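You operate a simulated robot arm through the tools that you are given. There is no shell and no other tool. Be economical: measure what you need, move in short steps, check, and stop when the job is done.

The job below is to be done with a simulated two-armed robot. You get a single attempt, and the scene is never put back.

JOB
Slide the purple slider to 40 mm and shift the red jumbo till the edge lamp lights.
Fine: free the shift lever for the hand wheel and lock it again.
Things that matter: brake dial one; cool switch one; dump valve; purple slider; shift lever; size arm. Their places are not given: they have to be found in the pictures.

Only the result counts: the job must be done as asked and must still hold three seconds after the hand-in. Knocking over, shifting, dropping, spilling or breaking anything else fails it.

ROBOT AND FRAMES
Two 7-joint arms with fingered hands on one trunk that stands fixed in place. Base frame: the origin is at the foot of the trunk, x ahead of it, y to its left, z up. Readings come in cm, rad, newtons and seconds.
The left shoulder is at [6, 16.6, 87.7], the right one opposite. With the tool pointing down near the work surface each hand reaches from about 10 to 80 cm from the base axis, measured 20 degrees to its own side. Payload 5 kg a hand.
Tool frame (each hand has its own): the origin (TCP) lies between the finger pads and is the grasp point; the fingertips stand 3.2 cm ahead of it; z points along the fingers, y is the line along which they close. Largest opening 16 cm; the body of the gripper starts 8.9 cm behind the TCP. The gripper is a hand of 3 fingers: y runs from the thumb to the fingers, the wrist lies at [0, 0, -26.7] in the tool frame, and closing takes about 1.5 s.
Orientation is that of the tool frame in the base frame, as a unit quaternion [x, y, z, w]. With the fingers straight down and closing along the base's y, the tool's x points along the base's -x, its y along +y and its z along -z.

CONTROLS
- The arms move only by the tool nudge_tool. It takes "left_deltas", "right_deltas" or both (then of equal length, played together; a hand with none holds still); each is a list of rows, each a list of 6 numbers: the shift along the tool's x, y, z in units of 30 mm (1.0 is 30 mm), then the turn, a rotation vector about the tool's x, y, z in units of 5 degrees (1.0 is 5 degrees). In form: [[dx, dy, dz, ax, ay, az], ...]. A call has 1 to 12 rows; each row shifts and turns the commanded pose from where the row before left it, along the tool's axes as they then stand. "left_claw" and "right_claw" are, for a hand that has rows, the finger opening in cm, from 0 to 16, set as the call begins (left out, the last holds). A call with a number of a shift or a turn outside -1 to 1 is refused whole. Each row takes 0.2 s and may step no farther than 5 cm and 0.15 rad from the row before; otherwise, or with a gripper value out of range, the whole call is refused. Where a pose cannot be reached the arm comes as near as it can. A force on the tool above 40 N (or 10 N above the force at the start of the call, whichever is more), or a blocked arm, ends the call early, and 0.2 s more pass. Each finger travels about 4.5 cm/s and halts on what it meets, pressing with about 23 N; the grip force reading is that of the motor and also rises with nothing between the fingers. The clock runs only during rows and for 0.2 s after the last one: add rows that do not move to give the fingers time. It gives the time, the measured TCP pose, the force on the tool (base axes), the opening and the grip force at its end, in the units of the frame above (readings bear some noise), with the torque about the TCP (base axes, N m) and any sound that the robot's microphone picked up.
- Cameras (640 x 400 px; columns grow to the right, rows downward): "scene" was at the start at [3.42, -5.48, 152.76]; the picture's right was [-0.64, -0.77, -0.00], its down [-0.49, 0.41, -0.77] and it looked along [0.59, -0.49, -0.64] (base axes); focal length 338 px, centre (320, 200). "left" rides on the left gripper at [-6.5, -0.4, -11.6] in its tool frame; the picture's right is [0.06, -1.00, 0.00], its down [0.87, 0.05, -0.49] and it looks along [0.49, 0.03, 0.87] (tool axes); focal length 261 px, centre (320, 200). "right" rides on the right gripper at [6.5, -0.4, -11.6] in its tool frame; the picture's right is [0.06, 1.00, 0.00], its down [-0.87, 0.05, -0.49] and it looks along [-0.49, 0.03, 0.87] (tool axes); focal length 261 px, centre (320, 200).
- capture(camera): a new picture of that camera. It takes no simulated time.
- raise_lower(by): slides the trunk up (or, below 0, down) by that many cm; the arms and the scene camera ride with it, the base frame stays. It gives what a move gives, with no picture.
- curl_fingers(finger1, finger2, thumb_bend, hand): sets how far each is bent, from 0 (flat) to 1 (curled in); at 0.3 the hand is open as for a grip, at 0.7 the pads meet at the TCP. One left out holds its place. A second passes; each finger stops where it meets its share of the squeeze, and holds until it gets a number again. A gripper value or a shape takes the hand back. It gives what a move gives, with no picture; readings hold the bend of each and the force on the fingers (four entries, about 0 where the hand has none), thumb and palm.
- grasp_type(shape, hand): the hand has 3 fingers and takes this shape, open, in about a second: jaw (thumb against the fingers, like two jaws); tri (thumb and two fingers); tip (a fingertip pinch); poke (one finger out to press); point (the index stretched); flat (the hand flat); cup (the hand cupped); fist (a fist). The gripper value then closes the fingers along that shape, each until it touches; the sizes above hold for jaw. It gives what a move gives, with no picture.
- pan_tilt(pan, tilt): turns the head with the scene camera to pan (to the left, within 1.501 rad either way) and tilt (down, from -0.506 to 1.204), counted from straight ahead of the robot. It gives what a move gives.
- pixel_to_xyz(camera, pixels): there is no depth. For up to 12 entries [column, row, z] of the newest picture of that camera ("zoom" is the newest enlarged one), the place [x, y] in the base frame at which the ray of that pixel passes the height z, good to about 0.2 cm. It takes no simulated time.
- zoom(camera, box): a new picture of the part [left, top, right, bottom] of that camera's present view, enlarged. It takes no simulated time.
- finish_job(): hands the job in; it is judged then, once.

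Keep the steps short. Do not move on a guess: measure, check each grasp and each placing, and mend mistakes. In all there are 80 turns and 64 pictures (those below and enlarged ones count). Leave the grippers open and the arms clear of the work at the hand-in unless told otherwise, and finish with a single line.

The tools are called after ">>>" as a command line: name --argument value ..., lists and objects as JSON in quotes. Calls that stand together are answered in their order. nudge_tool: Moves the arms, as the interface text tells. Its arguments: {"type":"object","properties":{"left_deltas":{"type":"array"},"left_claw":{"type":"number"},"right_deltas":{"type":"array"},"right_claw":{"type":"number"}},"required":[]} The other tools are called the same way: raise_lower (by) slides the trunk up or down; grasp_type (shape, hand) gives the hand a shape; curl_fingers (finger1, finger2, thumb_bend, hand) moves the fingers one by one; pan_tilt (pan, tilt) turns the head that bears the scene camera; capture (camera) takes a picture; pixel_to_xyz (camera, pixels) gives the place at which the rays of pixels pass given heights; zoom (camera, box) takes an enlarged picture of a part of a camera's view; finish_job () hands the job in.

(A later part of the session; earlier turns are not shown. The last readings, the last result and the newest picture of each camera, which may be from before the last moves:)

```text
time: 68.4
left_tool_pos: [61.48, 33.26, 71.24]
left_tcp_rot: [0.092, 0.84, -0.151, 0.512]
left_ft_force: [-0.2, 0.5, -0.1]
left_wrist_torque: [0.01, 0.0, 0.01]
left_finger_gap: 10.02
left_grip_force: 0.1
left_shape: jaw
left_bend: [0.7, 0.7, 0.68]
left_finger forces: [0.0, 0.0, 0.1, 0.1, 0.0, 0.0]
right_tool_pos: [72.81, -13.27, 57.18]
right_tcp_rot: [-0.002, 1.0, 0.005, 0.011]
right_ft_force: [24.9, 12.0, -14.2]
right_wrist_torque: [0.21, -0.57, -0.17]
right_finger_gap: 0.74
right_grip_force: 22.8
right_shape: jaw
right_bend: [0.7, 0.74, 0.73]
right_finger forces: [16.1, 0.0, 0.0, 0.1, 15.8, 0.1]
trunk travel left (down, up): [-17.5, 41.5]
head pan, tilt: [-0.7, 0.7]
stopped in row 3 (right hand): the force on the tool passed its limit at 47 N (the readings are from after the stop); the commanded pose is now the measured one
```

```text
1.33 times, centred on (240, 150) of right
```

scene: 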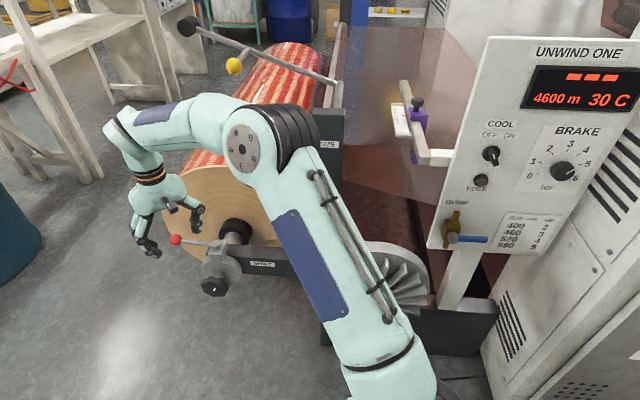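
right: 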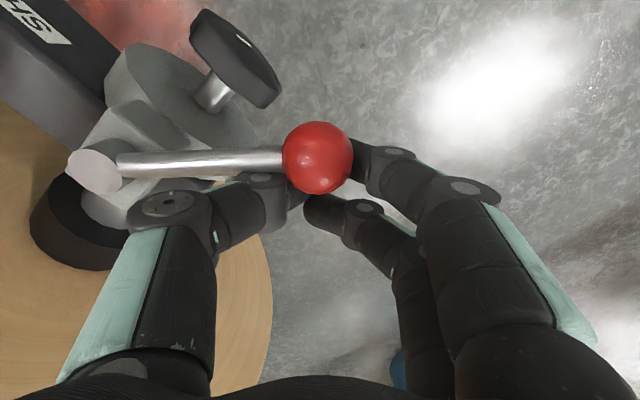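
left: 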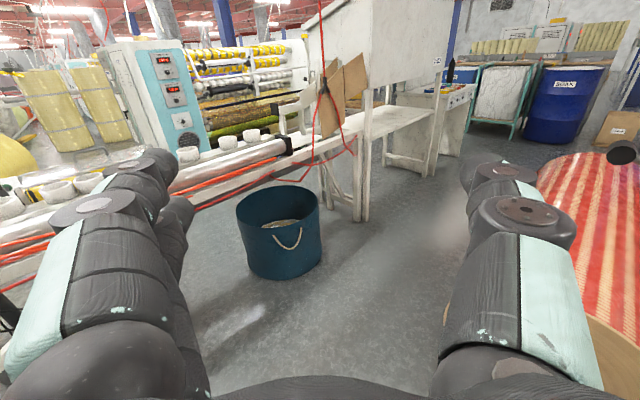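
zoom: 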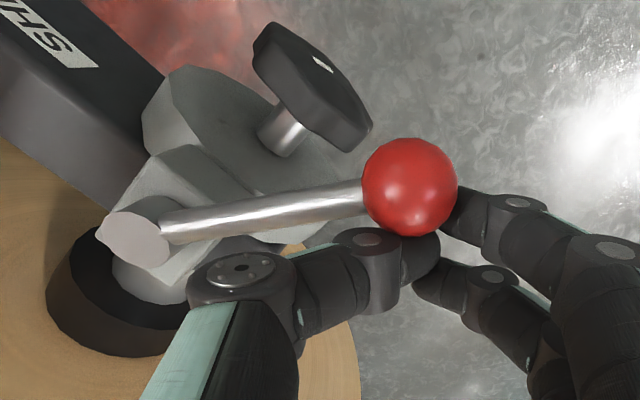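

The stop came at about 55° of travel (47 N peak), so the lever is freed. I'll open, rise 15 cm, and turn the hand to line up with the wheel axis (yaw 45°, pitch 40°).

>>> nudge_tool --right_deltas '[[0, 0, 0, 0, 0, 0], [0, 0, 0, 0, 0, 0], [0, 0, 0, 0, 0, 0], [0, 0, 0, 0, 0, 0], [0, 0, 0, 0, 0, 0], [0, 0, -0.7, 0, 0, 0], [0, 0, -1, 0, 0, 0], [0, 0, -1, 0, 0, 0], [0, 0, -1, 0, 0, 0], [0, 0, -1, 0, 0, 0]]' --right_claw 10

>>> nudge_tool --right_deltas '[[1, 0, 0, 0, 0, 0], [1, 0, 0, 0, 0, 0], [1, 0, 0, 0, 0, 1], [0, 0, 0, 0, 0, 1], [0, 0, 0, 0, 0, 1], [0, 0, 0, 0, 0, 1], [0, 0, 0, 0, 0, 1], [0, 0, 0, 0, 0, 1], [0, 0, 0, 0, 0, 1], [0, 0, 0, 0, 0, 1], [0, 0, 0, 0, 0, 1]]'

>>> nudge_tool --right_deltas '[[0, 0, 0, 0, -1, 0], [0, 0, 0, 0, -1, 0], [0, 0, 0, 0, -1, 0], [0, 0, 0, 0, -1, 0], [0, 0, 0, 0, -1, 0], [0, 0, 0, 0, -1, 0], [0, 0, 0, 0, -1, 0], [0, 0, 0, 0, -1, 0]]'

```text
time: 70.6
left_tool_pos: [61.23, 33.29, 71.34]
left_tcp_rot: [0.093, 0.84, -0.151, 0.513]
left_ft_force: [0.1, -0.2, 0.0]
left_wrist_torque: [-0.01, -0.02, 0.0]
left_finger_gap: 10.04
left_grip_force: 0.0
left_shape: jaw
left_bend: [0.7, 0.7, 0.68]
left_finger forces: [0.0, 0.0, 0.0, 0.0, 0.0, 0.0]
right_tool_pos: [72.31, -13.41, 71.34]
right_tcp_rot: [0.001, 1.0, 0.002, 0.009]
right_ft_force: [-0.2, 0.4, -0.6]
right_wrist_torque: [0.01, 0.02, 0.0]
right_finger_gap: 9.95
right_grip_force: 0.1
right_shape: jaw
right_bend: [0.71, 0.71, 0.69]
right_finger forces: [0.0, 0.1, 0.0, 0.0, 0.1, 0.1]
trunk travel left (down, up): [-17.5, 41.5]
head pan, tilt: [-0.7, 0.7]
```

```text
time: 73.0
left_tool_pos: [61.27, 33.2, 71.38]
left_tcp_rot: [0.093, 0.84, -0.151, 0.513]
left_ft_force: [0.2, 0.4, 0.9]
left_wrist_torque: [-0.01, 0.03, 0.01]
left_finger_gap: 10.02
left_grip_force: 0.1
left_shape: jaw
left_bend: [0.7, 0.7, 0.68]
left_finger forces: [0.1, 0.0, 0.0, 0.1, 0.0, 0.0]
right_tool_pos: [63.39, -13.56, 71.3]
right_tcp_rot: [0.383, 0.924, 0.007, 0.007]
right_ft_force: [-0.5, -0.2, -0.2]
right_wrist_torque: [0.01, -0.01, 0.0]
right_finger_gap: 9.97
right_grip_force: 0.0
right_shape: jaw
right_bend: [0.71, 0.71, 0.69]
right_finger forces: [0.0, 0.0, 0.1, 0.0, 0.0, 0.0]
trunk travel left (down, up): [-17.5, 41.5]
head pan, tilt: [-0.7, 0.7]
```

```text
time: 74.8
left_tool_pos: [61.29, 33.27, 71.3]
left_tcp_rot: [0.093, 0.84, -0.151, 0.513]
left_ft_force: [-0.6, -0.3, 0.3]
left_wrist_torque: [0.0, 0.0, 0.02]
left_finger_gap: 10.01
left_grip_force: 0.0
left_shape: jaw
left_bend: [0.7, 0.7, 0.68]
left_finger forces: [0.0, 0.0, 0.0, 0.1, 0.0, 0.0]
right_tool_pos: [63.32, -13.52, 71.26]
right_tcp_rot: [0.362, 0.865, -0.125, 0.324]
right_ft_force: [-0.1, -1.0, -0.4]
right_wrist_torque: [0.0, 0.0, 0.01]
right_finger_gap: 9.99
right_grip_force: 0.1
right_shape: jaw
right_bend: [0.71, 0.71, 0.69]
right_finger forces: [0.0, 0.0, 0.0, 0.0, 0.0, 0.0]
trunk travel left (down, up): [-17.5, 41.5]
head pan, tilt: [-0.7, 0.7]
```

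All reached. I'll back off 6 cm along the axis, lower the trunk by 17, then try pitching further toward the wheel axis so I can turn by wrist roll.

>>> nudge_tool --right_deltas '[[0.77, 0, -0.64, 0, 0, 0], [0.77, 0, -0.64, 0, 0, 0], [0.77, 0, -0.64, 0, 0, 0]]'

>>> raise_lower --by -17

>>> nudge_tool --right_deltas '[[0, 0, 0, 0, -1, 0], [0, 0, 0, 0, -1, 0], [0, 0, 0, 0, -1, 0], [0, 0, 0, 0, -1, 0], [0, 0, 0, 0, -1, 0], [0, 0, 0, 0, -1, 0], [0, 0, 0, 0, -1, 0], [0, 0, 0, 0, -1, 0], [0, 0, 0, 0, -1, 0], [0, 0, 0, 0, -1, 0]]'

>>> capture --camera "right"

```text
time: 75.6
left_tool_pos: [61.24, 33.41, 71.26]
left_tcp_rot: [0.093, 0.84, -0.151, 0.512]
left_ft_force: [0.0, 1.1, 0.1]
left_wrist_torque: [-0.02, 0.0, -0.01]
left_finger_gap: 10.05
left_grip_force: 0.1
left_shape: jaw
left_bend: [0.7, 0.7, 0.68]
left_finger forces: [0.0, 0.1, 0.1, 0.0, 0.1, 0.1]
right_tool_pos: [57.06, -7.06, 71.0]
right_tcp_rot: [0.362, 0.866, -0.124, 0.322]
right_ft_force: [-0.8, 0.4, -0.5]
right_wrist_torque: [-0.02, -0.02, -0.03]
right_finger_gap: 9.95
right_grip_force: 0.0
right_shape: jaw
right_bend: [0.71, 0.71, 0.69]
right_finger forces: [0.0, 0.0, 0.1, 0.1, 0.0, 0.1]
trunk travel left (down, up): [-17.5, 41.5]
head pan, tilt: [-0.7, 0.7]
```

```text
time: 77.5
left_tool_pos: [61.35, 33.23, 54.26]
left_tcp_rot: [0.093, 0.84, -0.151, 0.513]
left_ft_force: [0.4, -0.7, 0.3]
left_wrist_torque: [-0.02, 0.01, -0.02]
left_finger_gap: 10.04
left_grip_force: 0.1
left_shape: jaw
left_bend: [0.7, 0.7, 0.68]
left_finger forces: [0.1, 0.1, 0.1, 0.0, 0.0, 0.0]
right_tool_pos: [57.0, -7.15, 54.07]
right_tcp_rot: [0.362, 0.865, -0.126, 0.323]
right_ft_force: [-0.2, -0.5, -0.1]
right_wrist_torque: [0.02, -0.01, -0.02]
right_finger_gap: 9.97
right_grip_force: 0.0
right_shape: jaw
right_bend: [0.71, 0.71, 0.69]
right_finger forces: [0.0, 0.0, 0.1, 0.0, 0.0, 0.0]
trunk travel left (down, up): [-0.5, 58.5]
head pan, tilt: [-0.7, 0.7]
```

```text
time: 79.7
left_tool_pos: [61.3, 33.17, 54.34]
left_tcp_rot: [0.093, 0.84, -0.151, 0.513]
left_ft_force: [0.6, -0.1, -0.4]
left_wrist_torque: [0.06, -0.01, 0.01]
left_finger_gap: 10.01
left_grip_force: 0.1
left_shape: jaw
left_bend: [0.7, 0.7, 0.68]
left_finger forces: [0.1, 0.0, 0.0, 0.0, 0.0, 0.0]
right_tool_pos: [56.96, -7.19, 54.13]
right_tcp_rot: [0.276, 0.647, -0.267, 0.659]
right_ft_force: [0.3, -0.7, 0.0]
right_wrist_torque: [-0.01, 0.01, 0.01]
right_finger_gap: 9.94
right_grip_force: 0.0
right_shape: jaw
right_bend: [0.71, 0.71, 0.69]
right_finger forces: [0.0, 0.1, 0.0, 0.0, 0.0, 0.1]
trunk travel left (down, up): [-0.5, 58.5]
head pan, tilt: [-0.7, 0.7]
```

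```text
12 pictures are left
```

right: 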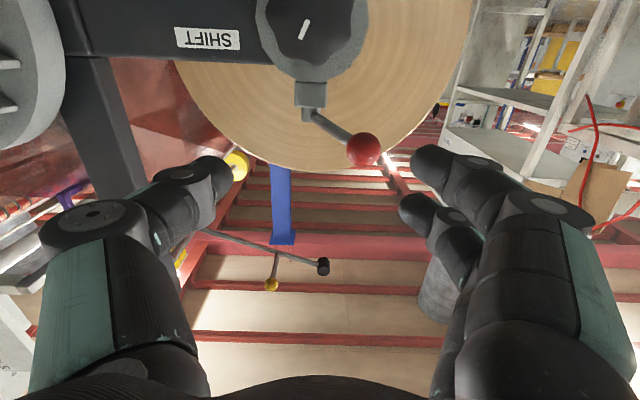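

Full 90° pitch works. The hand now looks along the wheel axis, and the wheel is ≈8.9 cm below and 1.7 cm to the −y side, about 17 cm ahead. I'll align and open to 13.

>>> nudge_tool --right_deltas '[[1, -0.19, 0, 0, 0, 0], [1, -0.19, 0, 0, 0, 0], [0.97, -0.19, 0, 0, 0, 0], [0, 0, 0.8, 0, 0, 0], [0, 0, 0.8, 0, 0, 0], [0, 0, 0, 0, 0, 0]]' --right_claw 13

>>> capture --camera "right"

```text
time: 81.1
left_tool_pos: [61.25, 33.24, 54.37]
left_tcp_rot: [0.092, 0.84, -0.151, 0.513]
left_ft_force: [0.0, -0.1, 0.3]
left_wrist_torque: [-0.01, -0.03, 0.02]
left_finger_gap: 10.03
left_grip_force: 0.1
left_shape: jaw
left_bend: [0.7, 0.7, 0.68]
left_finger forces: [0.0, 0.0, 0.1, 0.0, 0.1, 0.0]
right_tool_pos: [59.34, -11.69, 45.0]
right_tcp_rot: [0.276, 0.648, -0.267, 0.658]
right_ft_force: [0.4, 0.5, 0.1]
right_wrist_torque: [-0.03, 0.01, 0.01]
right_finger_gap: 12.99
right_grip_force: 0.1
right_shape: jaw
right_bend: [0.58, 0.58, 0.54]
right_finger forces: [0.1, 0.1, 0.0, 0.1, 0.0, 0.0]
trunk travel left (down, up): [-0.5, 58.5]
head pan, tilt: [-0.7, 0.7]
```

```text
11 pictures are left
```

right: 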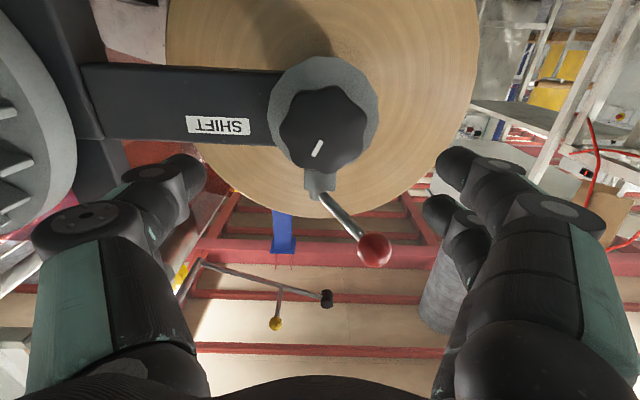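

The wheel is centred at (322,128), 7.7 cm wide, 12.4 cm ahead. I'll lower 0.5 cm and advance 11.5 cm around it.

>>> nudge_tool --right_deltas '[[0.17, 0.05, 0.8, 0, 0, 0], [0, 0, 0.8, 0, 0, 0], [0, 0, 0.8, 0, 0, 0], [0, 0, 0.8, 0, 0, 0], [0, 0, 0.6, 0, 0, 0], [0, 0, 0, 0, 0, 0]]'

>>> capture --camera "right"

```text
time: 82.5
left_tool_pos: [61.28, 33.3, 54.38]
left_tcp_rot: [0.092, 0.84, -0.15, 0.513]
left_ft_force: [0.5, 0.6, 0.1]
left_wrist_torque: [0.03, 0.02, 0.0]
left_finger_gap: 10.03
left_grip_force: 0.0
left_shape: jaw
left_bend: [0.7, 0.7, 0.68]
left_finger forces: [0.0, 0.1, 0.1, 0.0, 0.0, 0.1]
right_tool_pos: [67.31, -19.69, 44.82]
right_tcp_rot: [0.275, 0.648, -0.267, 0.658]
right_ft_force: [0.3, 0.4, 0.4]
right_wrist_torque: [-0.01, -0.02, 0.0]
right_finger_gap: 12.96
right_grip_force: 0.0
right_shape: jaw
right_bend: [0.58, 0.58, 0.54]
right_finger forces: [0.0, 0.0, 0.0, 0.0, 0.0, 0.0]
trunk travel left (down, up): [-0.5, 58.5]
head pan, tilt: [-0.7, 0.7]
```

```text
10 pictures are left
```

right: 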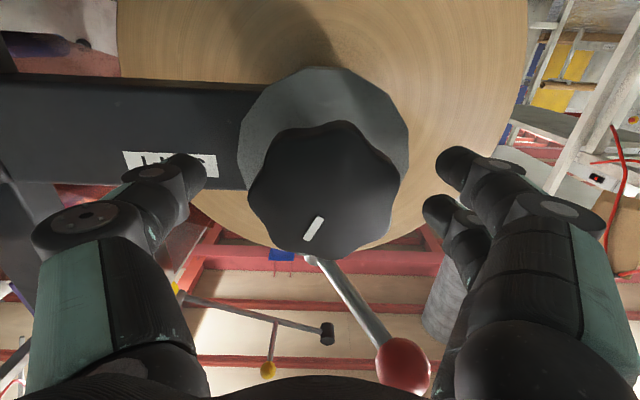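

Wheel at (326,192), between thumb and fingers. I'll trim 0.3 cm, close on it, and take a scene baseline showing lamp and roll.

>>> nudge_tool --right_deltas '[[0.12, 0.1, 0, 0, 0, 0], [0, 0, 0, 0, 0, 0], [0, 0, 0, 0, 0, 0], [0, 0, 0, 0, 0, 0], [0, 0, 0, 0, 0, 0], [0, 0, 0, 0, 0, 0], [0, 0, 0, 0, 0, 0], [0, 0, 0, 0, 0, 0]]' --right_claw 5

>>> capture --camera "scene"

```text
time: 84.3
left_tool_pos: [61.28, 33.31, 54.21]
left_tcp_rot: [0.092, 0.84, -0.151, 0.513]
left_ft_force: [-0.1, -0.1, -0.5]
left_wrist_torque: [0.01, 0.02, -0.05]
left_finger_gap: 10.03
left_grip_force: 0.1
left_shape: jaw
left_bend: [0.7, 0.7, 0.68]
left_finger forces: [0.1, 0.0, 0.1, 0.1, 0.0, 0.0]
right_tool_pos: [67.56, -19.5, 44.46]
right_tcp_rot: [0.274, 0.649, -0.266, 0.658]
right_ft_force: [0.9, -1.0, -0.8]
right_wrist_torque: [0.01, 0.03, 0.01]
right_finger_gap: 6.65
right_grip_force: 22.8
right_shape: jaw
right_bend: [0.73, 0.73, 0.7]
right_finger forces: [10.2, 10.5, 0.0, 0.1, 20.5, 0.0]
trunk travel left (down, up): [-0.5, 58.5]
head pan, tilt: [-0.7, 0.7]
```

```text
9 pictures are left
```

scene: 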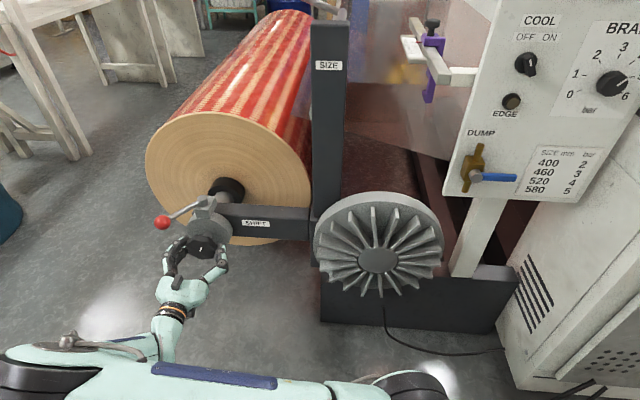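

Firm grip (6.65 cm gap), lamp at (511,101) dark. I'll try a 40° clockwise turn (about tool z) and read torque and pose.

>>> nudge_tool --right_deltas '[[0, 0, 0, 0, 0, 1], [0, 0, 0, 0, 0, 1], [0, 0, 0, 0, 0, 1], [0, 0, 0, 0, 0, 1], [0, 0, 0, 0, 0, 1], [0, 0, 0, 0, 0, 1], [0, 0, 0, 0, 0, 1], [0, 0, 0, 0, 0, 1], [0, 0, 0, 0, 0, 0]]'

>>> zoom --camera "right" --box '[0, 0, 640, 400]'

```text
time: 86.3
left_tool_pos: [61.29, 33.32, 54.21]
left_tcp_rot: [0.094, 0.84, -0.152, 0.512]
left_ft_force: [-0.4, -0.4, -0.2]
left_wrist_torque: [0.0, -0.01, -0.04]
left_finger_gap: 10.01
left_grip_force: 0.0
left_shape: jaw
left_bend: [0.7, 0.7, 0.68]
left_finger forces: [0.0, 0.1, 0.1, 0.1, 0.0, 0.0]
right_tool_pos: [67.81, -19.35, 44.41]
right_tcp_rot: [0.48, 0.515, -0.025, 0.71]
right_ft_force: [6.1, 4.7, 5.3]
right_wrist_torque: [-0.11, -0.04, 0.15]
right_finger_gap: 6.63
right_grip_force: 22.5
right_shape: jaw
right_bend: [0.73, 0.73, 0.7]
right_finger forces: [13.8, 13.9, 0.0, 0.1, 18.6, 0.0]
trunk travel left (down, up): [-0.5, 58.5]
head pan, tilt: [-0.7, 0.7]
```

```text
1.00 times, centred on (320, 200) of right (not enlarged: the box is as wide or as high as the picture)
```

zoom: 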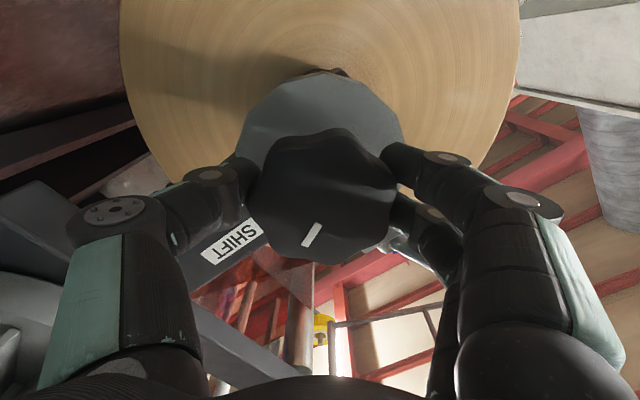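

The wheel turned with the hand (torque small). I'll continue clockwise another 60° and check the scene.

>>> nudge_tool --right_deltas '[[0, 0, 0, 0, 0, 1], [0, 0, 0, 0, 0, 1], [0, 0, 0, 0, 0, 1], [0, 0, 0, 0, 0, 1], [0, 0, 0, 0, 0, 1], [0, 0, 0, 0, 0, 1], [0, 0, 0, 0, 0, 1], [0, 0, 0, 0, 0, 1], [0, 0, 0, 0, 0, 1], [0, 0, 0, 0, 0, 1], [0, 0, 0, 0, 0, 1], [0, 0, 0, 0, 0, 1]]'

>>> capture --camera "scene"

```text
time: 88.9
left_tool_pos: [61.31, 33.35, 54.32]
left_tcp_rot: [0.092, 0.84, -0.152, 0.513]
left_ft_force: [0.5, 0.8, 0.8]
left_wrist_torque: [-0.01, -0.04, 0.02]
left_finger_gap: 10.06
left_grip_force: 0.1
left_shape: jaw
left_bend: [0.7, 0.7, 0.68]
left_finger forces: [0.0, 0.0, 0.0, 0.0, 0.0, 0.0]
right_tool_pos: [67.96, -19.06, 44.81]
right_tcp_rot: [0.671, 0.207, 0.337, 0.627]
right_ft_force: [21.1, 22.2, 20.6]
right_wrist_torque: [-0.63, -0.25, 0.57]
right_finger_gap: 6.67
right_grip_force: 22.6
right_shape: jaw
right_bend: [0.73, 0.72, 0.7]
right_finger forces: [20.3, 13.9, 0.1, 0.0, 17.7, 0.0]
trunk travel left (down, up): [-0.5, 58.5]
head pan, tilt: [-0.7, 0.7]
```

```text
7 pictures are left
```

scene: 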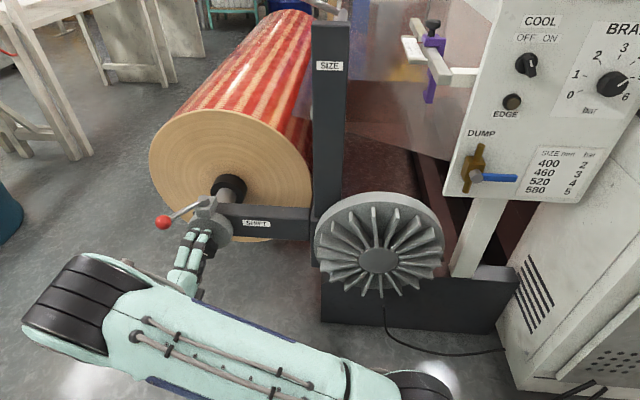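

The roll moved slightly away from the wheel (left rim 146→150 px), lamp still dark. I'll measure rim points to compare the roll's edge with the slider line.

>>> pixel_to_xyz --camera "scene" --pixels '[[150, 160, 46], [150, 168, 46], [311, 205, 46], [311, 195, 46], [218, 110, 66], [218, 110, 68], [218, 110, 70], [222, 190, 46], [433, 60, 90], [242, 181, 46]]'

```text
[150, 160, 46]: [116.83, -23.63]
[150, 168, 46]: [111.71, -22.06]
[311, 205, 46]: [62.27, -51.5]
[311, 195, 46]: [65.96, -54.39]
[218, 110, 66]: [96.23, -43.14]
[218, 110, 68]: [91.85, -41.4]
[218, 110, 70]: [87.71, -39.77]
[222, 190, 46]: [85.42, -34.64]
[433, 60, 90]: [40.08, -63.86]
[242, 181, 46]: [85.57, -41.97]
```

The roll face sits around 90 along the axis while the slider line is about 85, so it needs to come outward: counter-clockwise. I'll turn back 100° to the start.

>>> nudge_tool --right_deltas '[[0, 0, 0, 0, 0, -1], [0, 0, 0, 0, 0, -1], [0, 0, 0, 0, 0, -1], [0, 0, 0, 0, 0, -1], [0, 0, 0, 0, 0, -1], [0, 0, 0, 0, 0, -1], [0, 0, 0, 0, 0, -1], [0, 0, 0, 0, 0, -1], [0, 0, 0, 0, 0, -1], [0, 0, 0, 0, 0, -1], [0, 0, 0, 0, 0, -1], [0, 0, 0, 0, 0, -1]]'

>>> nudge_tool --right_deltas '[[0, 0, 0, 0, 0, -1], [0, 0, 0, 0, 0, -1], [0, 0, 0, 0, 0, -1], [0, 0, 0, 0, 0, -1], [0, 0, 0, 0, 0, -1], [0, 0, 0, 0, 0, -1], [0, 0, 0, 0, 0, -1], [0, 0, 0, 0, 0, -1], [0, 0, 0, 0, 0, 0]]'

>>> nudge_tool --right_deltas '[[0, 0, 0, 0, 0, -1], [0, 0, 0, 0, 0, -1], [0, 0, 0, 0, 0, -1], [0, 0, 0, 0, 0, -1], [0, 0, 0, 0, 0, 0]]'

```text
time: 91.5
left_tool_pos: [61.27, 33.28, 54.23]
left_tcp_rot: [0.093, 0.84, -0.152, 0.512]
left_ft_force: [-0.1, 0.9, 0.1]
left_wrist_torque: [0.03, 0.01, 0.02]
left_finger_gap: 10.02
left_grip_force: 0.1
left_shape: jaw
left_bend: [0.7, 0.7, 0.68]
left_finger forces: [0.1, 0.0, 0.0, 0.0, 0.1, 0.1]
right_tool_pos: [67.72, -19.44, 44.4]
right_tcp_rot: [0.48, 0.514, -0.028, 0.71]
right_ft_force: [-10.5, 3.3, 10.0]
right_wrist_torque: [-0.13, -0.33, 0.05]
right_finger_gap: 6.72
right_grip_force: 22.9
right_shape: jaw
right_bend: [0.73, 0.73, 0.71]
right_finger forces: [12.2, 13.3, 0.0, 0.0, 22.7, 0.0]
trunk travel left (down, up): [-0.5, 58.5]
head pan, tilt: [-0.7, 0.7]
```

```text
time: 93.5
left_tool_pos: [61.27, 33.39, 54.41]
left_tcp_rot: [0.094, 0.839, -0.152, 0.513]
left_ft_force: [0.3, 0.5, -0.7]
left_wrist_torque: [0.01, -0.02, 0.01]
left_finger_gap: 10.02
left_grip_force: 0.1
left_shape: jaw
left_bend: [0.7, 0.7, 0.68]
left_finger forces: [0.1, 0.0, 0.0, 0.2, 0.0, 0.1]
right_tool_pos: [67.78, -19.44, 44.47]
right_tcp_rot: [0.275, 0.647, -0.267, 0.659]
right_ft_force: [-9.4, -1.6, 17.6]
right_wrist_torque: [-0.18, -0.21, -0.3]
right_finger_gap: 6.68
right_grip_force: 22.8
right_shape: jaw
right_bend: [0.73, 0.73, 0.7]
right_finger forces: [8.9, 11.2, 0.0, 0.1, 26.3, 0.1]
trunk travel left (down, up): [-0.5, 58.5]
head pan, tilt: [-0.7, 0.7]
```

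```text
time: 94.7
left_tool_pos: [61.21, 33.36, 54.57]
left_tcp_rot: [0.093, 0.84, -0.151, 0.513]
left_ft_force: [0.7, 0.2, 0.5]
left_wrist_torque: [-0.01, -0.01, -0.04]
left_finger_gap: 10.02
left_grip_force: 0.1
left_shape: jaw
left_bend: [0.7, 0.7, 0.68]
left_finger forces: [0.0, 0.0, 0.1, 0.1, 0.0, 0.0]
right_tool_pos: [67.63, -19.4, 44.53]
right_tcp_rot: [0.158, 0.686, -0.378, 0.602]
right_ft_force: [-5.2, -3.0, 14.7]
right_wrist_torque: [-0.24, -0.2, -0.32]
right_finger_gap: 6.69
right_grip_force: 23.2
right_shape: jaw
right_bend: [0.73, 0.73, 0.7]
right_finger forces: [8.9, 10.0, 0.0, 0.1, 27.6, 0.0]
trunk travel left (down, up): [-0.5, 58.5]
head pan, tilt: [-0.7, 0.7]
```

Past the start by 20°. I'll continue 40° more counter-clockwise and take one enlarged scene picture with lamp and roll.

>>> nudge_tool --right_deltas '[[0, 0, 0, 0, 0, -1], [0, 0, 0, 0, 0, -1], [0, 0, 0, 0, 0, -1], [0, 0, 0, 0, 0, -1], [0, 0, 0, 0, 0, -1], [0, 0, 0, 0, 0, -1], [0, 0, 0, 0, 0, -1], [0, 0, 0, 0, 0, -1], [0, 0, 0, 0, 0, 0]]'

>>> zoom --camera "scene" --box '[135, 20, 535, 270]'

```text
time: 96.7
left_tool_pos: [61.18, 33.31, 54.4]
left_tcp_rot: [0.092, 0.84, -0.151, 0.513]
left_ft_force: [0.3, -0.3, -0.1]
left_wrist_torque: [0.0, 0.03, 0.0]
left_finger_gap: 10.03
left_grip_force: 0.0
left_shape: jaw
left_bend: [0.7, 0.7, 0.68]
left_finger forces: [0.0, 0.0, 0.1, 0.0, 0.0, 0.0]
right_tool_pos: [67.67, -19.51, 44.3]
right_tcp_rot: [-0.085, 0.699, -0.561, 0.436]
right_ft_force: [-20.7, -12.4, 2.4]
right_wrist_torque: [-0.1, -0.33, -0.67]
right_finger_gap: 6.73
right_grip_force: 23.6
right_shape: jaw
right_bend: [0.74, 0.74, 0.7]
right_finger forces: [11.3, 7.0, 0.0, 0.0, 31.0, 0.0]
trunk travel left (down, up): [-0.5, 58.5]
head pan, tilt: [-0.7, 0.7]
```

```text
1.60 times, centred on (335, 145) of scene
```

zoom: 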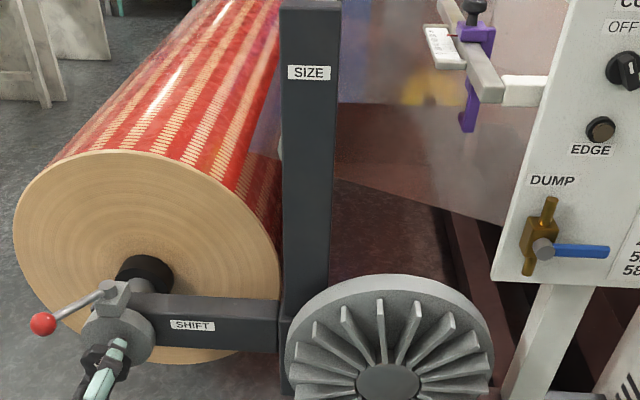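

The roll's left rim moved out (146→142.5 px); still dark. I'll measure where the film edge lies relative to the purple fork at several heights.

>>> pixel_to_xyz --camera "zoom" --pixels '[[470, 212, 90], [470, 212, 80], [470, 212, 70], [470, 212, 60], [350, 183, 80], [350, 183, 70], [350, 183, 60], [467, 130, 80], [467, 130, 85], [250, 250, 46], [125, 152, 70], [477, 85, 88]]'

```text
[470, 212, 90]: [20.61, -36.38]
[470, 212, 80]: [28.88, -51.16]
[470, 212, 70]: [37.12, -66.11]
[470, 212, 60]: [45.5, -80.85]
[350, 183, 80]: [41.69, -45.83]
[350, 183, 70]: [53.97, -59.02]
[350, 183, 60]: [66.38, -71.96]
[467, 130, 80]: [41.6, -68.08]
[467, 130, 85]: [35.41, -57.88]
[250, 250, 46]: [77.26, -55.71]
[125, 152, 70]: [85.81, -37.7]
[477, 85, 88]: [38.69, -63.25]
```

The fork looks down on the film, and I estimate the edge must still come out about 2 cm. I'll open, roll the hand back 160° (raising it 0.6 cm to centre on the axis), and regrip.

>>> nudge_tool --right_deltas '[[0, 0, 0, 0, 0, 0], [0, 0, 0, 0, 0, 0], [0, 0, 0, 0, 0, 0], [0, 0, 0, 0, 0, 0], [0, 0, 0, 0, 0, 0], [0, 0, 0, 0, 0, 0]]' --right_claw 11

>>> nudge_tool --right_deltas '[[0, 0, 0, 0, 0, 1], [0, 0, 0, 0, 0, 1], [0, 0, 0, 0, 0, 1], [0, 0, 0, 0, 0, 1], [0, 0, 0, 0, 0, 1], [0, 0, 0, 0, 0, 1], [0, 0, 0, 0, 0, 1], [0, 0, 0, 0, 0, 1], [0, 0, 0, 0, 0, 1], [0, 0, 0, 0, 0, 1], [0, 0, 0, 0, 0, 1], [0, 0, 0, 0, 0, 1]]'

>>> nudge_tool --right_deltas '[[-0.2, 0, 0, 0, 0, 0], [0, 0, 0, 0, 0, 1], [0, 0, 0, 0, 0, 1], [0, 0, 0, 0, 0, 1], [0, 0, 0, 0, 0, 1], [0, 0, 0, 0, 0, 1], [0, 0, 0, 0, 0, 1], [0, 0, 0, 0, 0, 1], [0, 0, 0, 0, 0, 1], [0, 0, 0, 0, 0, 1], [0, 0, 0, 0, 0, 1], [0, 0, 0, 0, 0, 0]]'

>>> nudge_tool --right_deltas '[[0, 0, 0, 0, 0, 1], [0, 0, 0, 0, 0, 1], [0, 0, 0, 0, 0, 1], [0, 0, 0, 0, 0, 1], [0, 0, 0, 0, 0, 1], [0, 0, 0, 0, 0, 1], [0, 0, 0, 0, 0, 1], [0, 0, 0, 0, 0, 1], [0, 0, 0, 0, 0, 0]]'

```text
time: 98.1
left_tool_pos: [61.25, 33.25, 54.32]
left_tcp_rot: [0.093, 0.84, -0.151, 0.513]
left_ft_force: [0.5, 0.2, -1.3]
left_wrist_torque: [0.0, 0.0, -0.01]
left_finger_gap: 10.0
left_grip_force: 0.0
left_shape: jaw
left_bend: [0.7, 0.7, 0.68]
left_finger forces: [0.0, 0.0, 0.0, 0.0, 0.0, 0.0]
right_tool_pos: [67.77, -19.38, 44.34]
right_tcp_rot: [-0.085, 0.698, -0.56, 0.438]
right_ft_force: [-0.6, 0.2, -0.5]
right_wrist_torque: [0.0, 0.01, -0.03]
right_finger_gap: 10.97
right_grip_force: 0.1
right_shape: jaw
right_bend: [0.68, 0.68, 0.65]
right_finger forces: [0.0, 0.1, 0.0, 0.0, 0.1, 0.0]
trunk travel left (down, up): [-0.5, 58.5]
head pan, tilt: [-0.7, 0.7]
```

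```text
time: 100.7
left_tool_pos: [61.3, 33.45, 54.32]
left_tcp_rot: [0.092, 0.841, -0.151, 0.512]
left_ft_force: [0.6, 0.1, -0.1]
left_wrist_torque: [-0.03, -0.04, 0.0]
left_finger_gap: 10.0
left_grip_force: 0.0
left_shape: jaw
left_bend: [0.7, 0.7, 0.68]
left_finger forces: [0.0, 0.1, 0.0, 0.0, 0.0, 0.0]
right_tool_pos: [67.76, -19.32, 44.38]
right_tcp_rot: [0.276, 0.647, -0.266, 0.659]
right_ft_force: [0.6, 0.8, 0.4]
right_wrist_torque: [-0.03, 0.01, 0.01]
right_finger_gap: 10.97
right_grip_force: 0.0
right_shape: jaw
right_bend: [0.68, 0.68, 0.65]
right_finger forces: [0.0, 0.0, 0.1, 0.0, 0.1, 0.0]
trunk travel left (down, up): [-0.5, 58.5]
head pan, tilt: [-0.7, 0.7]
```

```text
time: 103.3
left_tool_pos: [61.28, 33.38, 54.4]
left_tcp_rot: [0.092, 0.84, -0.151, 0.513]
left_ft_force: [1.0, 0.0, 0.8]
left_wrist_torque: [0.02, 0.01, 0.0]
left_finger_gap: 10.04
left_grip_force: 0.0
left_shape: jaw
left_bend: [0.7, 0.7, 0.68]
left_finger forces: [0.0, 0.0, 0.1, 0.0, 0.0, 0.0]
right_tool_pos: [67.74, -19.38, 45.15]
right_tcp_rot: [0.523, 0.471, 0.038, 0.709]
right_ft_force: [-0.6, -0.4, 0.0]
right_wrist_torque: [0.0, -0.01, -0.03]
right_finger_gap: 10.95
right_grip_force: 0.1
right_shape: jaw
right_bend: [0.68, 0.68, 0.65]
right_finger forces: [0.0, 0.0, 0.0, 0.0, 0.0, 0.0]
trunk travel left (down, up): [-0.5, 58.5]
head pan, tilt: [-0.7, 0.7]
```

```text
time: 105.3
left_tool_pos: [61.25, 33.33, 54.31]
left_tcp_rot: [0.092, 0.84, -0.151, 0.513]
left_ft_force: [-0.2, -0.6, 0.0]
left_wrist_torque: [-0.04, -0.03, 0.04]
left_finger_gap: 10.02
left_grip_force: 0.1
left_shape: jaw
left_bend: [0.7, 0.7, 0.68]
left_finger forces: [0.1, 0.1, 0.0, 0.0, 0.1, 0.0]
right_tool_pos: [67.83, -19.36, 45.04]
right_tcp_rot: [0.652, 0.264, 0.279, 0.654]
right_ft_force: [-1.0, -0.1, 0.2]
right_wrist_torque: [0.0, 0.01, 0.01]
right_finger_gap: 10.96
right_grip_force: 0.1
right_shape: jaw
right_bend: [0.68, 0.68, 0.65]
right_finger forces: [0.0, 0.0, 0.0, 0.0, 0.1, 0.0]
trunk travel left (down, up): [-0.5, 58.5]
head pan, tilt: [-0.7, 0.7]
```

Regrip at this roll angle, then turn 75° counter-clockwise and check.

>>> nudge_tool --right_deltas '[[0, 0, 0, 0, 0, 0], [0, 0, 0, 0, 0, 0], [0, 0, 0, 0, 0, 0], [0, 0, 0, 0, 0, 0], [0, 0, 0, 0, 0, 0], [0, 0, 0, 0, 0, 0], [0, 0, 0, 0, 0, 0]]' --right_claw 5

>>> nudge_tool --right_deltas '[[0, 0, 0, 0, 0, -1], [0, 0, 0, 0, 0, -1], [0, 0, 0, 0, 0, -1], [0, 0, 0, 0, 0, -1], [0, 0, 0, 0, 0, -1], [0, 0, 0, 0, 0, -1], [0, 0, 0, 0, 0, -1], [0, 0, 0, 0, 0, -1], [0, 0, 0, 0, 0, -1], [0, 0, 0, 0, 0, -1], [0, 0, 0, 0, 0, -1], [0, 0, 0, 0, 0, -1]]'

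>>> nudge_tool --right_deltas '[[0, 0, 0, 0, 0, -1], [0, 0, 0, 0, 0, -1], [0, 0, 0, 0, 0, -1], [0, 0, 0, 0, 0, 0]]'

>>> zoom --camera "scene" --box '[135, 20, 535, 270]'

```text
time: 106.9
left_tool_pos: [61.41, 33.46, 54.2]
left_tcp_rot: [0.092, 0.84, -0.151, 0.513]
left_ft_force: [0.1, -0.1, 0.3]
left_wrist_torque: [-0.01, -0.04, 0.01]
left_finger_gap: 10.01
left_grip_force: 0.1
left_shape: jaw
left_bend: [0.7, 0.7, 0.68]
left_finger forces: [0.0, 0.0, 0.0, 0.0, 0.1, 0.0]
right_tool_pos: [67.78, -19.33, 45.15]
right_tcp_rot: [0.653, 0.263, 0.278, 0.654]
right_ft_force: [2.1, -1.3, -1.2]
right_wrist_torque: [0.03, -0.02, 0.02]
right_finger_gap: 6.73
right_grip_force: 22.8
right_shape: jaw
right_bend: [0.73, 0.73, 0.7]
right_finger forces: [10.3, 10.2, 0.0, 0.0, 20.9, 0.0]
trunk travel left (down, up): [-0.5, 58.5]
head pan, tilt: [-0.7, 0.7]
```

```text
time: 109.5
left_tool_pos: [61.25, 33.27, 54.18]
left_tcp_rot: [0.092, 0.841, -0.151, 0.512]
left_ft_force: [-1.1, 0.0, 0.2]
left_wrist_torque: [-0.02, -0.02, -0.02]
left_finger_gap: 10.03
left_grip_force: 0.1
left_shape: jaw
left_bend: [0.7, 0.7, 0.68]
left_finger forces: [0.0, 0.1, 0.0, 0.0, 0.0, 0.0]
right_tool_pos: [67.67, -19.34, 44.99]
right_tcp_rot: [0.433, 0.556, -0.087, 0.704]
right_ft_force: [5.3, 1.9, -19.6]
right_wrist_torque: [0.31, 0.17, 0.16]
right_finger_gap: 6.72
right_grip_force: 23.2
right_shape: jaw
right_bend: [0.73, 0.73, 0.7]
right_finger forces: [11.8, 8.8, 0.0, 0.0, 25.8, 0.0]
trunk travel left (down, up): [-0.5, 58.5]
head pan, tilt: [-0.7, 0.7]
```

```text
time: 110.5
left_tool_pos: [61.28, 33.41, 54.27]
left_tcp_rot: [0.093, 0.84, -0.151, 0.512]
left_ft_force: [0.1, 0.0, -0.3]
left_wrist_torque: [0.02, 0.01, 0.02]
left_finger_gap: 10.01
left_grip_force: 0.0
left_shape: jaw
left_bend: [0.7, 0.7, 0.68]
left_finger forces: [0.0, 0.1, 0.1, 0.0, 0.1, 0.1]
right_tool_pos: [67.72, -19.44, 44.87]
right_tcp_rot: [0.356, 0.609, -0.178, 0.686]
right_ft_force: [-1.1, 2.5, -24.3]
right_wrist_torque: [0.38, 0.29, 0.09]
right_finger_gap: 6.72
right_grip_force: 23.0
right_shape: jaw
right_bend: [0.73, 0.73, 0.7]
right_finger forces: [12.7, 8.5, 0.0, 0.0, 26.6, 0.0]
trunk travel left (down, up): [-0.5, 58.5]
head pan, tilt: [-0.7, 0.7]
```

```text
1.60 times, centred on (335, 145) of scene
```

zoom: 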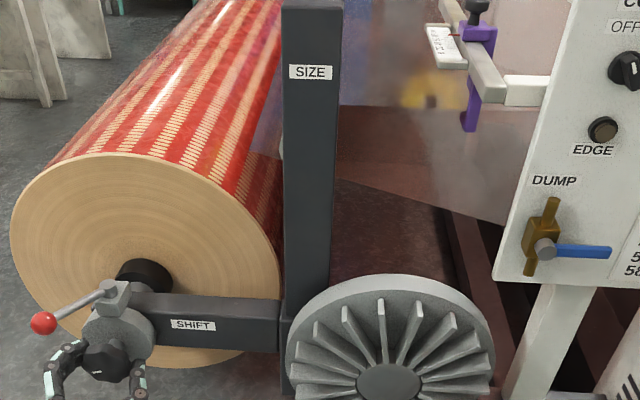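

Fitting the rim to the camera model puts the roll edge now at ≈83 along the axis versus ≈85 for the slider, so I may have passed the spot between checks. I'll turn back clockwise 38° and check the lamp.

>>> nudge_tool --right_deltas '[[0, 0, 0, 0, 0, 1], [0, 0, 0, 0, 0, 1], [0, 0, 0, 0, 0, 1], [0, 0, 0, 0, 0, 1], [0, 0, 0, 0, 0, 1], [0, 0, 0, 0, 0, 1], [0, 0, 0, 0, 0, 1], [0, 0, 0, 0, 0, 0.6], [0, 0, 0, 0, 0, 0]]'

>>> zoom --camera "scene" --box '[135, 20, 535, 270]'

```text
time: 112.5
left_tool_pos: [61.4, 33.47, 54.28]
left_tcp_rot: [0.092, 0.84, -0.15, 0.513]
left_ft_force: [0.4, -0.1, -0.1]
left_wrist_torque: [0.01, 0.04, 0.02]
left_finger_gap: 10.03
left_grip_force: 0.2
left_shape: jaw
left_bend: [0.7, 0.7, 0.68]
left_finger forces: [0.0, 0.0, 0.0, 0.0, 0.0, 0.0]
right_tool_pos: [67.86, -19.28, 45.11]
right_tcp_rot: [0.535, 0.457, 0.057, 0.708]
right_ft_force: [3.7, 8.5, -9.5]
right_wrist_torque: [0.21, 0.29, 0.1]
right_finger_gap: 6.71
right_grip_force: 23.1
right_shape: jaw
right_bend: [0.73, 0.73, 0.7]
right_finger forces: [13.6, 10.6, 0.0, 0.0, 24.2, 0.0]
trunk travel left (down, up): [-0.5, 58.5]
head pan, tilt: [-0.7, 0.7]
```

```text
1.60 times, centred on (335, 145) of scene
```

zoom: 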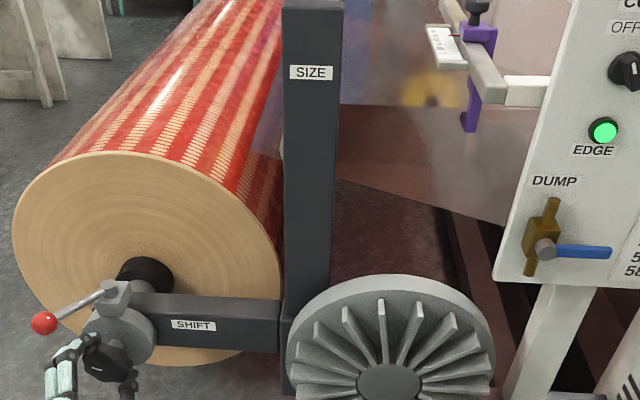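

The EDGE lamp is lit green. I'll open without turning, back off 9 cm along the axis, and roll the hand level for pushing the lever back.

>>> nudge_tool --right_deltas '[[0, 0, 0, 0, 0, 0], [0, 0, 0, 0, 0, 0], [0, 0, 0, 0, 0, 0], [0, 0, 0, 0, 0, 0], [0, 0, 0, 0, 0, 0], [0, 0, 0, 0, 0, 0], [0, 0, 0, 0, 0, 0], [0, 0, -0.7, 0, 0, 0], [0, 0, -0.8, 0, 0, 0], [0, 0, -0.8, 0, 0, 0], [0, 0, -0.7, 0, 0, 0]]' --right_claw 12

>>> nudge_tool --right_deltas '[[0, 0, 0, 0, 0, -1], [0, 0, 0, 0, 0, -1], [0, 0, 0, 0, 0, -1], [0, 0, 0, 0, 0, -1], [0, 0, 0, 0, 0, -1], [0, 0, 0, 0, 0, -1], [0, 0, 0, 0, 0, -1], [0, 0, 0, 0, 0, -1], [0, 0, 0, 0, 0, -1], [0, 0, 0, 0, 0, -1], [0, 0, 0, 0, 0, -0.6], [0, 0, 0, 0, 0, 0]]' --right_claw 1

```text
time: 114.9
left_tool_pos: [61.32, 33.35, 54.28]
left_tcp_rot: [0.092, 0.84, -0.15, 0.513]
left_ft_force: [-0.1, 0.3, 0.6]
left_wrist_torque: [-0.03, 0.02, -0.04]
left_finger_gap: 10.01
left_grip_force: 0.2
left_shape: jaw
left_bend: [0.7, 0.7, 0.68]
left_finger forces: [0.0, 0.0, 0.0, 0.0, 0.0, 0.0]
right_tool_pos: [61.33, -12.96, 45.07]
right_tcp_rot: [0.536, 0.457, 0.056, 0.708]
right_ft_force: [0.7, 0.6, 0.4]
right_wrist_torque: [0.03, -0.03, 0.04]
right_finger_gap: 11.95
right_grip_force: 0.2
right_shape: jaw
right_bend: [0.63, 0.63, 0.6]
right_finger forces: [0.0, 0.0, 0.0, 0.0, 0.0, 0.1]
trunk travel left (down, up): [-0.5, 58.5]
head pan, tilt: [-0.7, 0.7]
```

```text
time: 117.5
left_tool_pos: [61.34, 33.47, 54.35]
left_tcp_rot: [0.093, 0.84, -0.151, 0.513]
left_ft_force: [0.6, -0.1, 0.3]
left_wrist_torque: [-0.02, 0.02, -0.02]
left_finger_gap: 10.0
left_grip_force: 0.1
left_shape: jaw
left_bend: [0.7, 0.7, 0.68]
left_finger forces: [0.0, 0.0, 0.0, 0.1, 0.1, 0.0]
right_tool_pos: [61.32, -13.01, 44.97]
right_tcp_rot: [0.275, 0.648, -0.266, 0.659]
right_ft_force: [-0.3, -0.1, 0.4]
right_wrist_torque: [0.01, 0.0, 0.01]
right_finger_gap: 1.03
right_grip_force: 0.2
right_shape: jaw
right_bend: [0.71, 0.71, 0.7]
right_finger forces: [0.0, 0.0, 0.1, 0.0, 0.0, 0.1]
trunk travel left (down, up): [-0.5, 58.5]
head pan, tilt: [-0.7, 0.7]
```

Hand clear and level. I'll rise 11 cm and shift 5.5 cm outboard, in front of the lever, and look.

>>> nudge_tool --right_deltas '[[-0.9, 0.45, 0, 0, 0, 0], [-0.9, 0.45, 0, 0, 0, 0], [-0.9, 0.45, 0, 0, 0, 0], [-0.95, 0.48, 0, 0, 0, 0], [0, 0, 0, 0, 0, 0]]' --right_claw 0

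>>> capture --camera "right"

```text
time: 118.7
left_tool_pos: [61.28, 33.34, 54.32]
left_tcp_rot: [0.092, 0.84, -0.151, 0.512]
left_ft_force: [-0.6, -0.9, -0.6]
left_wrist_torque: [0.0, 0.02, 0.0]
left_finger_gap: 10.03
left_grip_force: 0.1
left_shape: jaw
left_bend: [0.7, 0.7, 0.68]
left_finger forces: [0.0, 0.1, 0.0, 0.1, 0.0, 0.0]
right_tool_pos: [65.12, -9.23, 56.09]
right_tcp_rot: [0.275, 0.648, -0.266, 0.658]
right_ft_force: [0.4, 0.1, -0.4]
right_wrist_torque: [-0.01, -0.01, 0.02]
right_finger_gap: 0.02
right_grip_force: 22.4
right_shape: jaw
right_bend: [0.65, 0.65, 0.67]
right_finger forces: [0.1, 0.0, 0.1, 0.1, 0.0, 0.0]
trunk travel left (down, up): [-0.5, 58.5]
head pan, tilt: [-0.7, 0.7]
```

```text
3 pictures are left
```

right: 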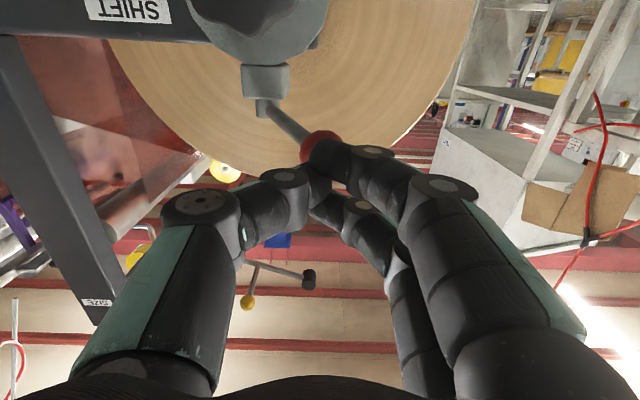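

The ball at (318,148) is directly ahead of the closed fingertips. I'll push forward along the lever's arc toward its original place, watching force.

>>> nudge_tool --right_deltas '[[0, -0.07, 0.83, 0, 0, 0], [0, -0.07, 0.83, 0, 0, 0], [0, 0.3, 0.28, 0, 0, 0], [0, 0.3, 0.28, 0, 0, 0], [0, 0, 0, 0, 0, 0]]'

>>> nudge_tool --right_deltas '[[0, 0.22, 0.35, 0, 0, 0], [0, 0.22, 0.35, 0, 0, 0], [0, 0.12, 0.39, 0, 0, 0], [0, 0.12, 0.39, 0, 0, 0], [0, 0, 0, 0, 0, 0]]'

```text
time: 119.9
left_tool_pos: [61.22, 33.37, 54.41]
left_tcp_rot: [0.093, 0.84, -0.151, 0.513]
left_ft_force: [0.1, 0.2, 0.4]
left_wrist_torque: [-0.01, 0.01, 0.03]
left_finger_gap: 10.04
left_grip_force: 0.1
left_shape: jaw
left_bend: [0.7, 0.7, 0.68]
left_finger forces: [0.0, 0.0, 0.0, 0.1, 0.1, 0.0]
right_tool_pos: [70.73, -12.95, 56.16]
right_tcp_rot: [0.275, 0.648, -0.266, 0.658]
right_ft_force: [-1.2, -1.4, 0.0]
right_wrist_torque: [-0.02, 0.02, -0.08]
right_finger_gap: 0.0
right_grip_force: 23.1
right_shape: jaw
right_bend: [0.65, 0.66, 0.67]
right_finger forces: [0.0, 0.1, 0.0, 0.0, 0.0, 0.1]
trunk travel left (down, up): [-0.5, 58.5]
head pan, tilt: [-0.7, 0.7]
```

```text
time: 121.1
left_tool_pos: [61.29, 33.29, 54.21]
left_tcp_rot: [0.093, 0.84, -0.151, 0.513]
left_ft_force: [0.6, 0.2, -0.6]
left_wrist_torque: [-0.03, 0.01, -0.05]
left_finger_gap: 10.03
left_grip_force: 0.1
left_shape: jaw
left_bend: [0.7, 0.7, 0.68]
left_finger forces: [0.0, 0.1, 0.1, 0.0, 0.0, 0.0]
right_tool_pos: [75.4, -14.65, 56.09]
right_tcp_rot: [0.275, 0.648, -0.266, 0.658]
right_ft_force: [0.8, -0.5, 0.1]
right_wrist_torque: [0.0, 0.0, -0.02]
right_finger_gap: 0.0
right_grip_force: 23.5
right_shape: jaw
right_bend: [0.65, 0.66, 0.67]
right_finger forces: [0.1, 0.1, 0.0, 0.0, 0.0, 0.0]
trunk travel left (down, up): [-0.5, 58.5]
head pan, tilt: [-0.7, 0.7]
```

Hardly any force, so I need to see whether the lever followed. One scene zoom showing lever and lamp.

>>> zoom --camera "scene" --box '[135, 20, 535, 270]'

```text
1.60 times, centred on (335, 145) of scene
```

zoom: 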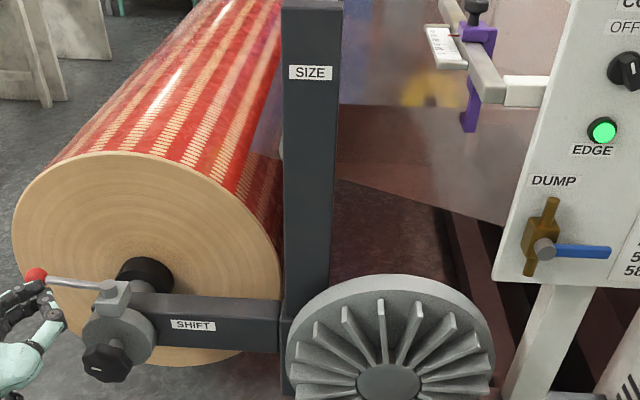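

The lamp is still green and the ball at (35,275) is almost exactly where the locked position projects (≈37,277). I'll push forward a little more to feel the locking stop.

>>> nudge_tool --right_deltas '[[0, 0, 0.12, 0, 0, 0], [0, 0, 0.12, 0, 0, 0], [0, 0, 0, 0, 0, 0]]'

```text
time: 121.9
left_tool_pos: [61.22, 33.34, 54.28]
left_tcp_rot: [0.093, 0.84, -0.151, 0.513]
left_ft_force: [-0.1, 0.4, 0.6]
left_wrist_torque: [0.0, 0.02, -0.01]
left_finger_gap: 10.0
left_grip_force: 0.0
left_shape: jaw
left_bend: [0.7, 0.7, 0.68]
left_finger forces: [0.1, 0.1, 0.0, 0.0, 0.0, 0.0]
right_tool_pos: [75.87, -15.18, 56.11]
right_tcp_rot: [0.275, 0.648, -0.266, 0.659]
right_ft_force: [0.3, -0.5, -0.1]
right_wrist_torque: [0.01, 0.02, 0.05]
right_finger_gap: 0.02
right_grip_force: 23.5
right_shape: jaw
right_bend: [0.65, 0.66, 0.67]
right_finger forces: [0.0, 0.0, 0.0, 0.0, 0.0, 0.0]
trunk travel left (down, up): [-0.5, 58.5]
head pan, tilt: [-0.7, 0.7]
```

No contact: the fingertips are still about 0.7 cm short of the locked ball, so the lever seems to have snapped over by itself. I'll advance a bit more to confirm it resists.

>>> nudge_tool --right_deltas '[[0, 0, 0.12, 0, 0, 0], [0, 0, 0.12, 0, 0, 0], [0, 0, 0.1, 0, 0, 0], [0, 0, 0, 0, 0, 0]]'

```text
time: 122.9
left_tool_pos: [61.32, 33.37, 54.26]
left_tcp_rot: [0.093, 0.84, -0.151, 0.513]
left_ft_force: [0.4, -0.4, -0.1]
left_wrist_torque: [-0.01, -0.03, 0.01]
left_finger_gap: 10.03
left_grip_force: 0.0
left_shape: jaw
left_bend: [0.7, 0.7, 0.68]
left_finger forces: [0.1, 0.0, 0.0, 0.0, 0.0, 0.1]
right_tool_pos: [76.59, -16.01, 56.17]
right_tcp_rot: [0.275, 0.648, -0.266, 0.659]
right_ft_force: [-0.6, 0.4, 0.5]
right_wrist_torque: [0.01, -0.01, -0.02]
right_finger_gap: 0.0
right_grip_force: 23.0
right_shape: jaw
right_bend: [0.65, 0.66, 0.67]
right_finger forces: [0.0, 0.1, 0.0, 0.1, 0.0, 0.0]
trunk travel left (down, up): [-0.5, 58.5]
head pan, tilt: [-0.7, 0.7]
```

Still free. I'll creep another 1.2 cm toward the rod.

>>> nudge_tool --right_deltas '[[0, 0, 0.1, 0, 0, 0], [0, 0, 0.1, 0, 0, 0], [0, 0, 0.1, 0, 0, 0], [0, 0, 0.1, 0, 0, 0], [0, 0, 0, 0, 0, 0]]'

```text
time: 123.6
left_tool_pos: [61.3, 33.3, 54.35]
left_tcp_rot: [0.093, 0.839, -0.152, 0.513]
left_ft_force: [0.0, -0.2, 0.3]
left_wrist_torque: [-0.02, 0.02, 0.01]
left_finger_gap: 10.02
left_grip_force: 0.1
left_shape: jaw
left_bend: [0.7, 0.7, 0.68]
left_finger forces: [0.1, 0.0, 0.1, 0.1, 0.0, 0.0]
right_tool_pos: [76.8, -15.97, 56.17]
right_tcp_rot: [0.276, 0.648, -0.263, 0.659]
right_ft_force: [-22.3, 14.2, 3.4]
right_wrist_torque: [-0.03, -0.04, -0.38]
right_finger_gap: 0.0
right_grip_force: 22.8
right_shape: jaw
right_bend: [0.65, 0.66, 0.69]
right_finger forces: [0.0, 0.0, 0.0, 0.0, 46.5, 0.0]
trunk travel left (down, up): [-0.5, 58.5]
head pan, tilt: [-0.7, 0.7]
stopped in row 3 (right hand): the force on the tool passed its limit at 46 N (the readings are from after the stop); the commanded pose is now the measured one
```

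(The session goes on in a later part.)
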